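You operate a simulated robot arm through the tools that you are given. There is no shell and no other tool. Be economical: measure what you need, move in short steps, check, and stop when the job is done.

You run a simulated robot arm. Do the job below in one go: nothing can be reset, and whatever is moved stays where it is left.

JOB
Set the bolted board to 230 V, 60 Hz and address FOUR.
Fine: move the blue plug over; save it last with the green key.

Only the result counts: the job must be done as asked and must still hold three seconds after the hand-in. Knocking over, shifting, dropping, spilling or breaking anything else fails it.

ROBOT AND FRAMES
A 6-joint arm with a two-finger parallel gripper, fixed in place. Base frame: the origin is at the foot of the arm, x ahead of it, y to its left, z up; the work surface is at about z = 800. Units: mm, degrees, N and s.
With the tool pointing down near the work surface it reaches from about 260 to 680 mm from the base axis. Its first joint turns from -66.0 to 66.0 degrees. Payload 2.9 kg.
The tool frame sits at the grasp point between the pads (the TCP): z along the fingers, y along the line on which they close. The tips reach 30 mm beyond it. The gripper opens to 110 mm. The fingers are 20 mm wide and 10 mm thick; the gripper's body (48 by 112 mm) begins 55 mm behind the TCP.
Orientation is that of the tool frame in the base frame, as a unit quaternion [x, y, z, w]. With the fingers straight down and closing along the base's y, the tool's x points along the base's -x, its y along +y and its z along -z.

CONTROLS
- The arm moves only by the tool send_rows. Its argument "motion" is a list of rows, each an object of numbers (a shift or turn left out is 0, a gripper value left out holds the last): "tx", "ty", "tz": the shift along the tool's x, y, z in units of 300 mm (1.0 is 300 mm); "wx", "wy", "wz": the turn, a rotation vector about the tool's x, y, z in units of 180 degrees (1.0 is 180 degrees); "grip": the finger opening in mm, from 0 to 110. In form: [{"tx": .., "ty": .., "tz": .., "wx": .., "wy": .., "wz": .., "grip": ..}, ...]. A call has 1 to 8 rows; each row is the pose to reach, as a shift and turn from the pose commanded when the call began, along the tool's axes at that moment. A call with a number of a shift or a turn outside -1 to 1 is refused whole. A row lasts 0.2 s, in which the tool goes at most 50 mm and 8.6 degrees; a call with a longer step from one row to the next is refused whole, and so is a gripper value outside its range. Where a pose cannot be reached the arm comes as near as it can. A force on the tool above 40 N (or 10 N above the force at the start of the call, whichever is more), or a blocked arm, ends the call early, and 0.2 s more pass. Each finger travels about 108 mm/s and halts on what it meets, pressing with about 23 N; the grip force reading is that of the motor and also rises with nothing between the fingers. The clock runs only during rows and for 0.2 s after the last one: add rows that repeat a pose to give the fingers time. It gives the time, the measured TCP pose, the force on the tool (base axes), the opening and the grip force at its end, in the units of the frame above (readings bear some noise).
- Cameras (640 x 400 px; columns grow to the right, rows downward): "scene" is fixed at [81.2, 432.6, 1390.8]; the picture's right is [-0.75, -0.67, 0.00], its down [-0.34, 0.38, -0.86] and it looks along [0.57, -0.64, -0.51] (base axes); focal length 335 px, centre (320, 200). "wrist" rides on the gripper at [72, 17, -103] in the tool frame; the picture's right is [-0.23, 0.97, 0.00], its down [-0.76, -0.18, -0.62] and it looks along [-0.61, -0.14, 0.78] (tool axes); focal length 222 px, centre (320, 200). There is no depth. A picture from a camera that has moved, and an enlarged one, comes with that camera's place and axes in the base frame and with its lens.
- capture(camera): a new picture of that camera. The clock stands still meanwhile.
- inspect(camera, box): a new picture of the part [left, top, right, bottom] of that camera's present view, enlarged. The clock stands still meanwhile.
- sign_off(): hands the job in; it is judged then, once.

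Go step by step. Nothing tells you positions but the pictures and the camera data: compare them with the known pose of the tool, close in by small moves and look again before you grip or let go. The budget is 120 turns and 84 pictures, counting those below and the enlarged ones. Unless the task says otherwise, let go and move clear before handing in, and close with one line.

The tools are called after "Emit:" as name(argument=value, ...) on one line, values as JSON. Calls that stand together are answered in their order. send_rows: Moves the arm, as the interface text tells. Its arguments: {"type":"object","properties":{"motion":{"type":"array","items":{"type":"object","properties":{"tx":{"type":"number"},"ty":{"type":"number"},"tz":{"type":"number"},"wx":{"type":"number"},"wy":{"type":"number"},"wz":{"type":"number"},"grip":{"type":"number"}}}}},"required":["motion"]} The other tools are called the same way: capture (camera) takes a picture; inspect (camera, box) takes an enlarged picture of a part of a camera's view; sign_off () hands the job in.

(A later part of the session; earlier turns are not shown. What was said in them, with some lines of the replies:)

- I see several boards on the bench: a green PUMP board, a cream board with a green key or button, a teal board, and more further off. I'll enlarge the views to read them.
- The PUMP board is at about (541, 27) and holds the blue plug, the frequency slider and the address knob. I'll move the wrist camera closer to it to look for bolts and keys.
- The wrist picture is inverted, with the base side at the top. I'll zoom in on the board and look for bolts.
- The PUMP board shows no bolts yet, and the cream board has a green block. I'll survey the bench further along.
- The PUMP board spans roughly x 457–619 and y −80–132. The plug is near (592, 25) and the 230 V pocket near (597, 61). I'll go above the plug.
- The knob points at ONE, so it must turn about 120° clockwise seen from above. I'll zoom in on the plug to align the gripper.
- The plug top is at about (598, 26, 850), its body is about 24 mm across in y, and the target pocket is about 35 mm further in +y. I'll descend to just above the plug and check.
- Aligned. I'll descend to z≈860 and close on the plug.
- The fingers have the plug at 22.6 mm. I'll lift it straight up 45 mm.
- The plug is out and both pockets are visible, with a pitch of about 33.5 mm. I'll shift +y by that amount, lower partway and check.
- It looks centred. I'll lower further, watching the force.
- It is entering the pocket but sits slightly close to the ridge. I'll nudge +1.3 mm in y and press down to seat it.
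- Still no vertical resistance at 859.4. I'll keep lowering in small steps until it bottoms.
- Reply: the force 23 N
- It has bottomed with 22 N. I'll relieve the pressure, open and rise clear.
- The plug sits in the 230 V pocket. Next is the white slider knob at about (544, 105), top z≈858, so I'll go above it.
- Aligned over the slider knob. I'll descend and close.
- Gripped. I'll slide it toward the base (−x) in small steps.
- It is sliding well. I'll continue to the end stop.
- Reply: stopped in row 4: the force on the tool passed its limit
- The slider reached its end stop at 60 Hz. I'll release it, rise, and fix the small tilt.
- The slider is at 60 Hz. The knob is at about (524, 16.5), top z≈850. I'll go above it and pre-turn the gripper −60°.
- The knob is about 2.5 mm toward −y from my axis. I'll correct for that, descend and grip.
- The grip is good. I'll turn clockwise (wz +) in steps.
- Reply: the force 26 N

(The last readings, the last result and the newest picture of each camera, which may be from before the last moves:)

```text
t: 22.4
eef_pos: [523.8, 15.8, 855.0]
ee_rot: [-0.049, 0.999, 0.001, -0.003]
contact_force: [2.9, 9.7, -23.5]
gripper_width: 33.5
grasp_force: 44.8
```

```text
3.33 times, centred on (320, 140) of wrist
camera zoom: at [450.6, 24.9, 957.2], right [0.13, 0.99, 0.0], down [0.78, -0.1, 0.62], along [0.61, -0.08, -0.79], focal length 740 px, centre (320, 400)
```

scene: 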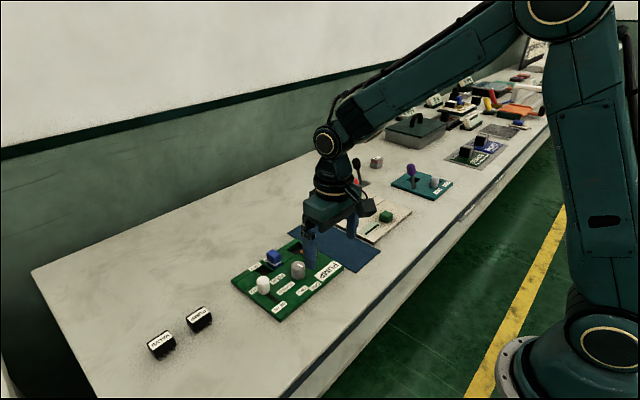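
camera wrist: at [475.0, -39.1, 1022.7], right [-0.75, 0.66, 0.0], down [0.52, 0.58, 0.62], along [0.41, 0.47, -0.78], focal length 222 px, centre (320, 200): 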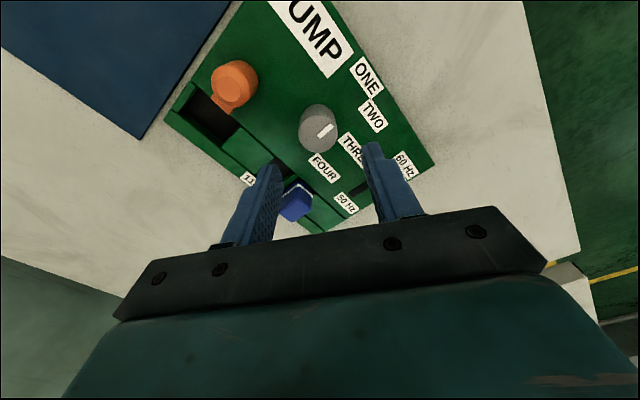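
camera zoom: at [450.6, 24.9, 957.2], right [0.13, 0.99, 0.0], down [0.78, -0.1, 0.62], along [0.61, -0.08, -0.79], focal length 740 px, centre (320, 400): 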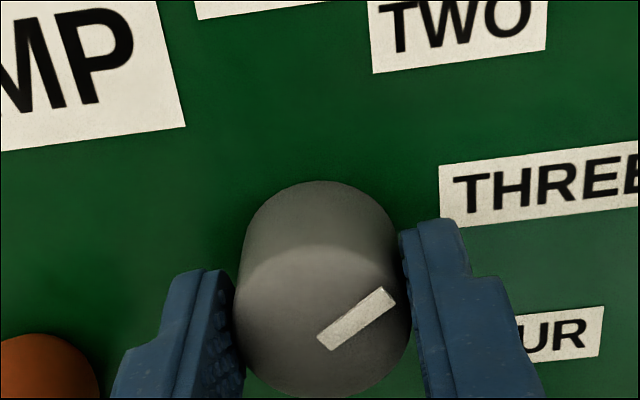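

The knob follows well. I'll continue another ~59° with small corrections.

Emit:
send_rows(motion=[{"ty": 0.003, "tz": 0.003, "wz": 0.03}, {"ty": 0.003, "tz": 0.003, "wz": 0.075}, {"ty": 0.003, "tz": 0.003, "wz": 0.12}, {"ty": 0.003, "tz": 0.003, "wz": 0.165}, {"ty": 0.003, "tz": 0.003, "wz": 0.21}, {"ty": 0.003, "tz": 0.003, "wz": 0.255}, {"ty": 0.003, "tz": 0.003, "wz": 0.3}, {"ty": 0.003, "tz": 0.003, "wz": 0.33}])

Emit:
capture(camera="wrist")

Emit:
inspect(camera="scene", box=[220, 220, 348, 300])

```text
t: 24.2
eef_pos: [523.9, 15.5, 854.2]
ee_rot: [0.452, 0.892, 0.001, -0.003]
contact_force: [4.6, 21.0, -17.8]
gripper_width: 33.4
grasp_force: 45.1
```

```text
35 pictures are left
camera wrist: at [495.3, 84.6, 957.2], right [0.92, 0.39, 0.0], down [0.31, -0.72, 0.62], along [0.24, -0.57, -0.78], focal length 222 px, centre (320, 200)
```

wrist: 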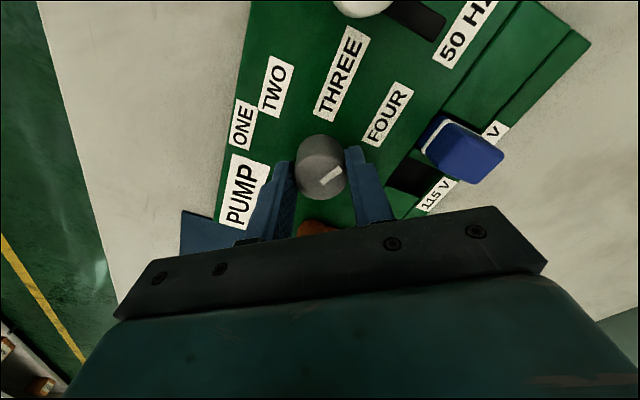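

```text
5.00 times, centred on (284, 260) of scene
camera zoom: at [81.6, 433.1, 1390.6], right [-0.75, -0.67, 0.0], down [-0.34, 0.38, -0.86], along [0.57, -0.64, -0.51], focal length 1676 px, centre (500, -100)
```

zoom: 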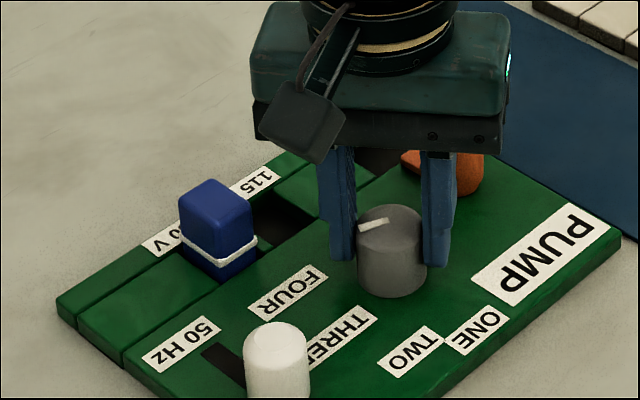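

The total turn is about 115° from ONE, which was at 0°. FOUR lies at about 120°, so I'll turn 5° more and check.

Emit:
send_rows(motion=[{"wz": 0.015}, {"wz": 0.03}, {"wz": 0.03}])

Emit:
inspect(camera="wrist", box=[240, 60, 432, 200])

```text
t: 25.0
eef_pos: [524.4, 15.1, 855.3]
ee_rot: [0.492, 0.87, 0.001, -0.002]
contact_force: [7.8, 20.9, -16.8]
gripper_width: 33.4
grasp_force: 45.6
```

```text
2.86 times, centred on (336, 130) of wrist
camera zoom: at [501.8, 86.9, 957.3], right [0.95, 0.31, 0.0], down [0.24, -0.75, 0.62], along [0.19, -0.59, -0.79], focal length 635 px, centre (274, 400)
```

zoom: 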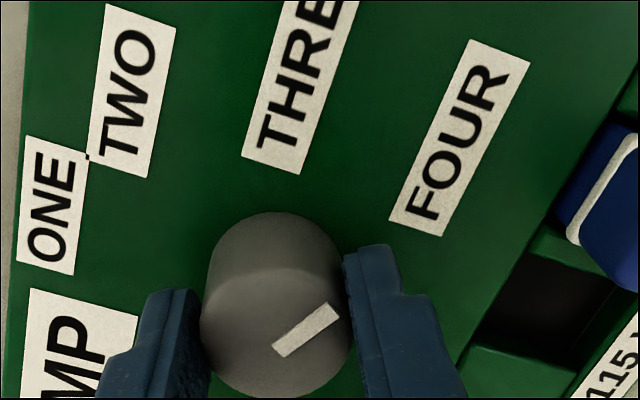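

The total turn is now about 120°. I'll release, rise and look.

Emit:
send_rows(motion=[{"grip": 55}, {"grip": 55}, {"tz": -0.1, "grip": 55}, {"tz": -0.22, "grip": 55}, {"tz": -0.36}, {"tz": -0.36}])

Emit:
inspect(camera="wrist", box=[240, 60, 432, 180])

Emit:
inspect(camera="scene", box=[220, 220, 348, 300])

```text
t: 26.4
eef_pos: [524.4, 15.4, 963.4]
ee_rot: [0.493, 0.87, 0.001, -0.002]
contact_force: [0.2, 0.2, -0.2]
gripper_width: 54.9
grasp_force: 0.1
```

```text
3.33 times, centred on (336, 120) of wrist
camera zoom: at [502.1, 86.1, 1064.7], right [0.95, 0.3, 0.0], down [0.24, -0.75, 0.62], along [0.19, -0.59, -0.78], focal length 740 px, centre (267, 467)
```

zoom: 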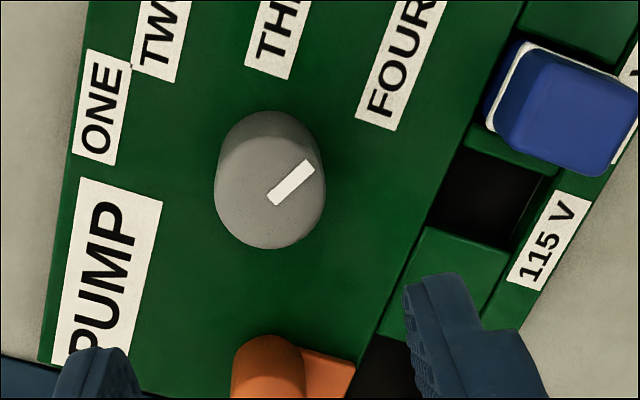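

```text
5.00 times, centred on (284, 260) of scene
camera zoom: at [81.2, 432.6, 1390.8], right [-0.75, -0.67, 0.0], down [-0.34, 0.38, -0.86], along [0.57, -0.64, -0.51], focal length 1676 px, centre (500, -100)
```

zoom: 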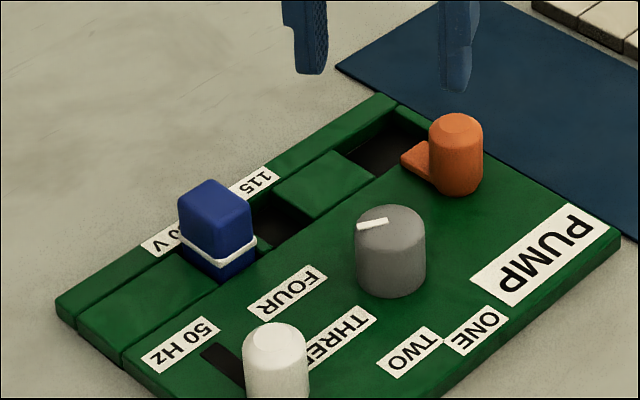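

The pointer is at about 120.7°, square on FOUR. Next I'll bring the gripper's yaw back, close the fingers and head to the green key on the cream board at about (497, −335).

Emit:
send_rows(motion=[{"tz": -0.03, "wz": -0.04, "grip": 0}, {"tz": -0.06, "wz": -0.085}, {"tz": -0.1, "wz": -0.13}, {"tz": -0.12, "wz": -0.175}, {"tz": -0.12, "wz": -0.22}, {"tz": -0.12, "wz": -0.265}, {"tz": -0.12, "wz": -0.31}, {"tz": -0.12, "wz": -0.328}])

Emit:
send_rows(motion=[{"ty": -0.16, "tx": 0.013}, {"ty": -0.32, "tx": 0.026}, {"ty": -0.48, "tx": 0.04}, {"ty": -0.64, "tx": 0.055}, {"ty": -0.8, "tx": 0.07}, {"ty": -0.96, "tx": 0.08}, {"ty": -1.0, "tx": 0.09}, {"ty": -1.0, "tx": 0.09}])

Emit:
capture(camera="wrist")

Emit:
capture(camera="scene")

```text
t: 28.2
eef_pos: [524.4, 14.6, 999.3]
ee_rot: [0.0, 1.0, 0.001, -0.002]
contact_force: [1.0, -0.3, 0.4]
gripper_width: 0.1
grasp_force: 22.9
```

```text
t: 30.0
eef_pos: [497.5, -286.9, 998.6]
ee_rot: [0.0, 1.0, 0.001, -0.001]
contact_force: [-0.2, 0.8, 0.1]
gripper_width: 0.0
grasp_force: 23.1
```

```text
30 pictures are left
camera wrist: at [424.3, -268.2, 1100.2], right [0.23, 0.97, 0.0], down [0.76, -0.18, 0.62], along [0.6, -0.14, -0.78], focal length 222 px, centre (320, 200)
```

wrist: 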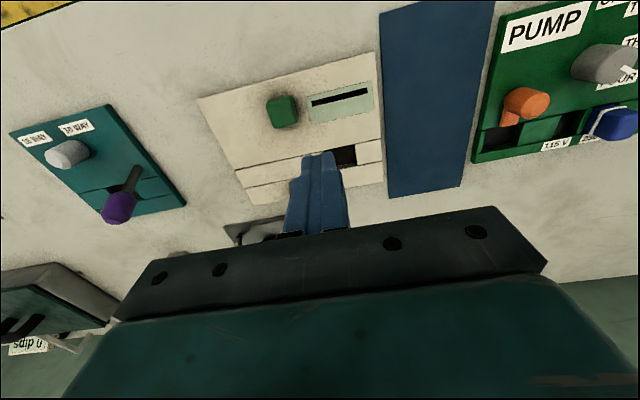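

```text
29 pictures are left
```

scene: 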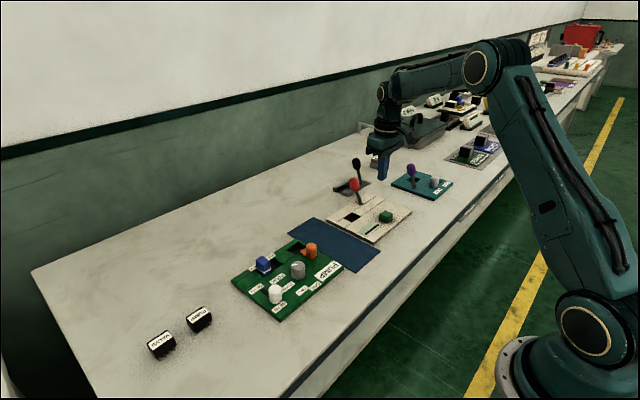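

The green key is at about (495, −331). I'll move above it and take a close look.

Emit:
send_rows(motion=[{"ty": -0.14, "tx": 0.008}, {"ty": -0.145, "tx": 0.008, "tz": 0.13}, {"ty": -0.145, "tx": 0.008, "tz": 0.28}, {"ty": -0.145, "tx": 0.008, "tz": 0.32}])

Emit:
capture(camera="wrist")

Emit:
inspect(camera="scene", box=[310, 150, 438, 250])

```text
t: 31.0
eef_pos: [494.2, -328.6, 901.8]
ee_rot: [0.001, 1.0, 0.0, -0.001]
contact_force: [0.7, -0.4, 0.2]
gripper_width: 0.1
grasp_force: 23.1
```

```text
28 pictures are left
camera wrist: at [422.4, -311.6, 1004.7], right [0.23, 0.97, 0.0], down [0.76, -0.18, 0.62], along [0.6, -0.14, -0.78], focal length 222 px, centre (320, 200)
```

wrist: 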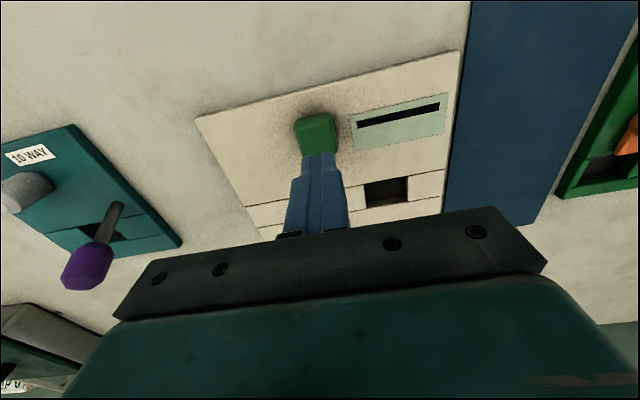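

```text
4.00 times, centred on (374, 200) of scene
camera zoom: at [81.2, 432.6, 1390.8], right [-0.75, -0.67, 0.0], down [-0.34, 0.38, -0.86], along [0.57, -0.64, -0.51], focal length 1341 px, centre (104, 200)
```

zoom: 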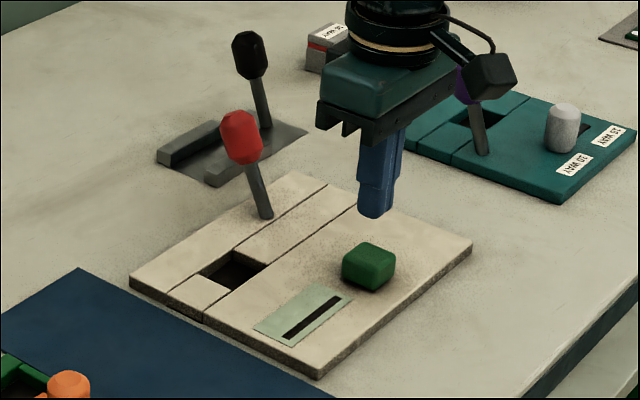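

The tip is aligned within about 3 mm. I'll descend to just above the key.

Emit:
send_rows(motion=[{"tx": 0.01, "ty": -0.003, "tz": 0.04}, {"tx": 0.01, "ty": -0.003, "tz": 0.08}])

Emit:
inspect(camera="scene", box=[350, 175, 430, 235])

Emit:
inspect(camera="wrist", box=[240, 80, 400, 200])

```text
t: 31.6
eef_pos: [490.8, -329.6, 879.6]
ee_rot: [0.0, 1.0, 0.0, -0.002]
contact_force: [-0.9, 0.3, -0.8]
gripper_width: 0.0
grasp_force: 22.7
```

```text
6.67 times, centred on (390, 205) of scene
camera zoom: at [81.2, 432.6, 1390.8], right [-0.75, -0.67, 0.0], down [-0.34, 0.38, -0.86], along [0.57, -0.64, -0.51], focal length 2235 px, centre (-147, 167)
```

zoom: 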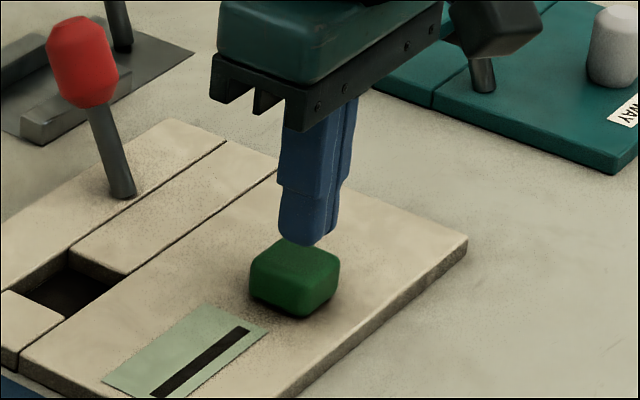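

```text
3.33 times, centred on (320, 140) of wrist
camera zoom: at [418.5, -312.2, 981.0], right [0.23, 0.97, 0.0], down [0.76, -0.18, 0.62], along [0.6, -0.14, -0.78], focal length 740 px, centre (320, 400)
```

zoom: 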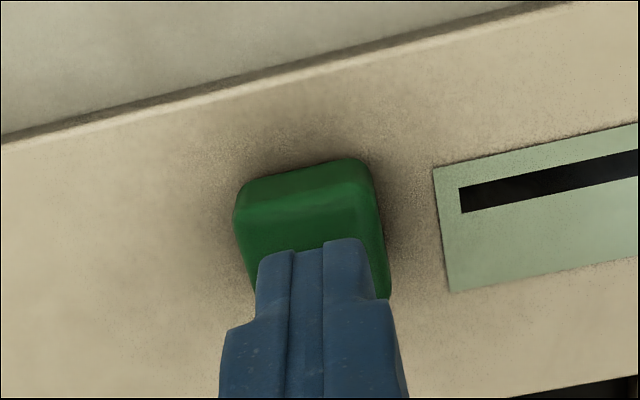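

Well placed. I'll press slowly with the force guard active.

Emit:
send_rows(motion=[{"tz": 0.012}, {"tz": 0.022}, {"tz": 0.03}, {"tz": 0.038}, {"tz": 0.046}])

Emit:
inspect(camera="scene", box=[350, 175, 430, 235])

```text
t: 32.8
eef_pos: [490.9, -330.4, 865.4]
ee_rot: [0.001, 1.0, 0.0, -0.002]
contact_force: [-0.1, -0.1, 1.1]
gripper_width: 0.0
grasp_force: 23.2
```

```text
6.67 times, centred on (390, 205) of scene
camera zoom: at [81.2, 432.6, 1390.8], right [-0.75, -0.67, 0.0], down [-0.34, 0.38, -0.86], along [0.57, -0.64, -0.51], focal length 2235 px, centre (-147, 167)
```

zoom: 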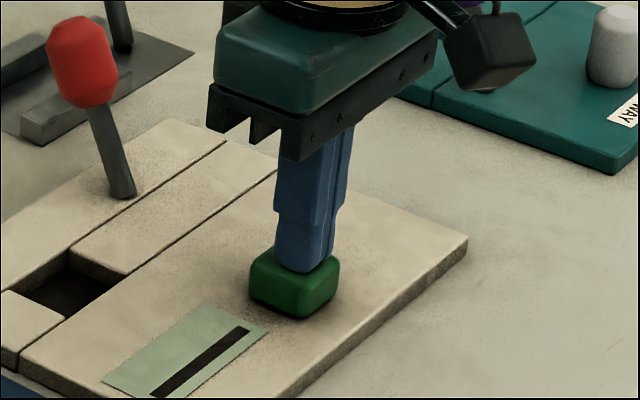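

Emit:
send_rows(motion=[{"tz": 0.006}, {"tz": 0.012}, {"tz": 0.018}, {"tz": 0.024}])

Emit:
inspect(camera="scene", box=[350, 175, 430, 235])

```text
t: 33.8
eef_pos: [490.9, -329.8, 857.4]
ee_rot: [0.0, 1.0, 0.001, -0.001]
contact_force: [-2.5, 2.0, 6.1]
gripper_width: 0.0
grasp_force: 22.9
```

```text
6.67 times, centred on (390, 205) of scene
camera zoom: at [81.1, 432.7, 1390.8], right [-0.75, -0.67, 0.0], down [-0.34, 0.38, -0.86], along [0.57, -0.64, -0.51], focal length 2235 px, centre (-147, 167)
```

zoom: 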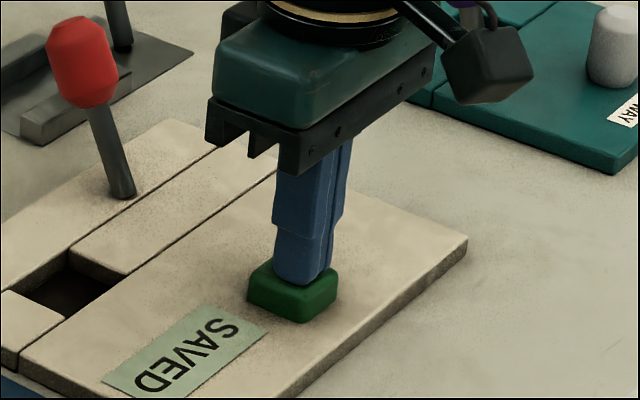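

The display reads SAVED. I'll rise straight up and do a final check.

Emit:
send_rows(motion=[{"tz": -0.05}, {"tz": -0.15}, {"tz": -0.3}, {"tz": -0.45}, {"tz": -0.5}])

Emit:
inspect(camera="scene", box=[220, 150, 460, 320])

Emit:
inspect(camera="scene", box=[220, 230, 348, 310])

```text
t: 35.0
eef_pos: [490.5, -330.0, 1007.6]
ee_rot: [0.0, 1.0, 0.0, -0.002]
contact_force: [0.8, 0.2, -0.3]
gripper_width: 0.3
grasp_force: 22.8
```

```text
2.35 times, centred on (340, 235) of scene
camera zoom: at [81.2, 432.6, 1390.8], right [-0.75, -0.67, 0.0], down [-0.34, 0.38, -0.86], along [0.57, -0.64, -0.51], focal length 789 px, centre (273, 118)
```

zoom: 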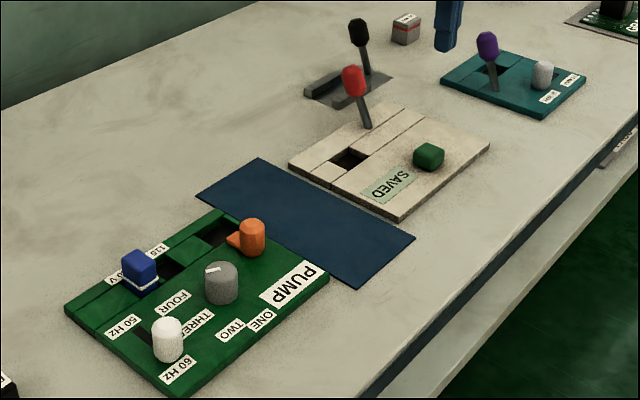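

```text
5.00 times, centred on (284, 270) of scene
camera zoom: at [81.2, 432.6, 1390.8], right [-0.75, -0.67, 0.0], down [-0.34, 0.38, -0.86], along [0.57, -0.64, -0.51], focal length 1676 px, centre (500, -150)
```

zoom: 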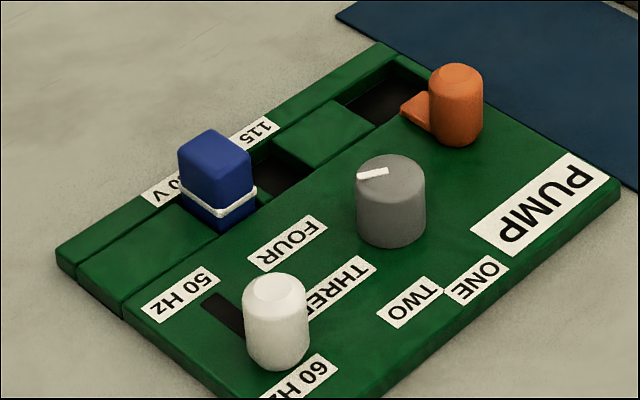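

The plug is in 230 V, the slider is at 60 Hz, the pointer is on FOUR, and the display still shows SAVED. The arm is clear, so I'm handing in.

Emit:
sign_off()

```text
The job is handed in.
```

The PUMP board is set to 230 V, 60 Hz and address FOUR, and I saved it last with the green key; the display read SAVED at hand-in.
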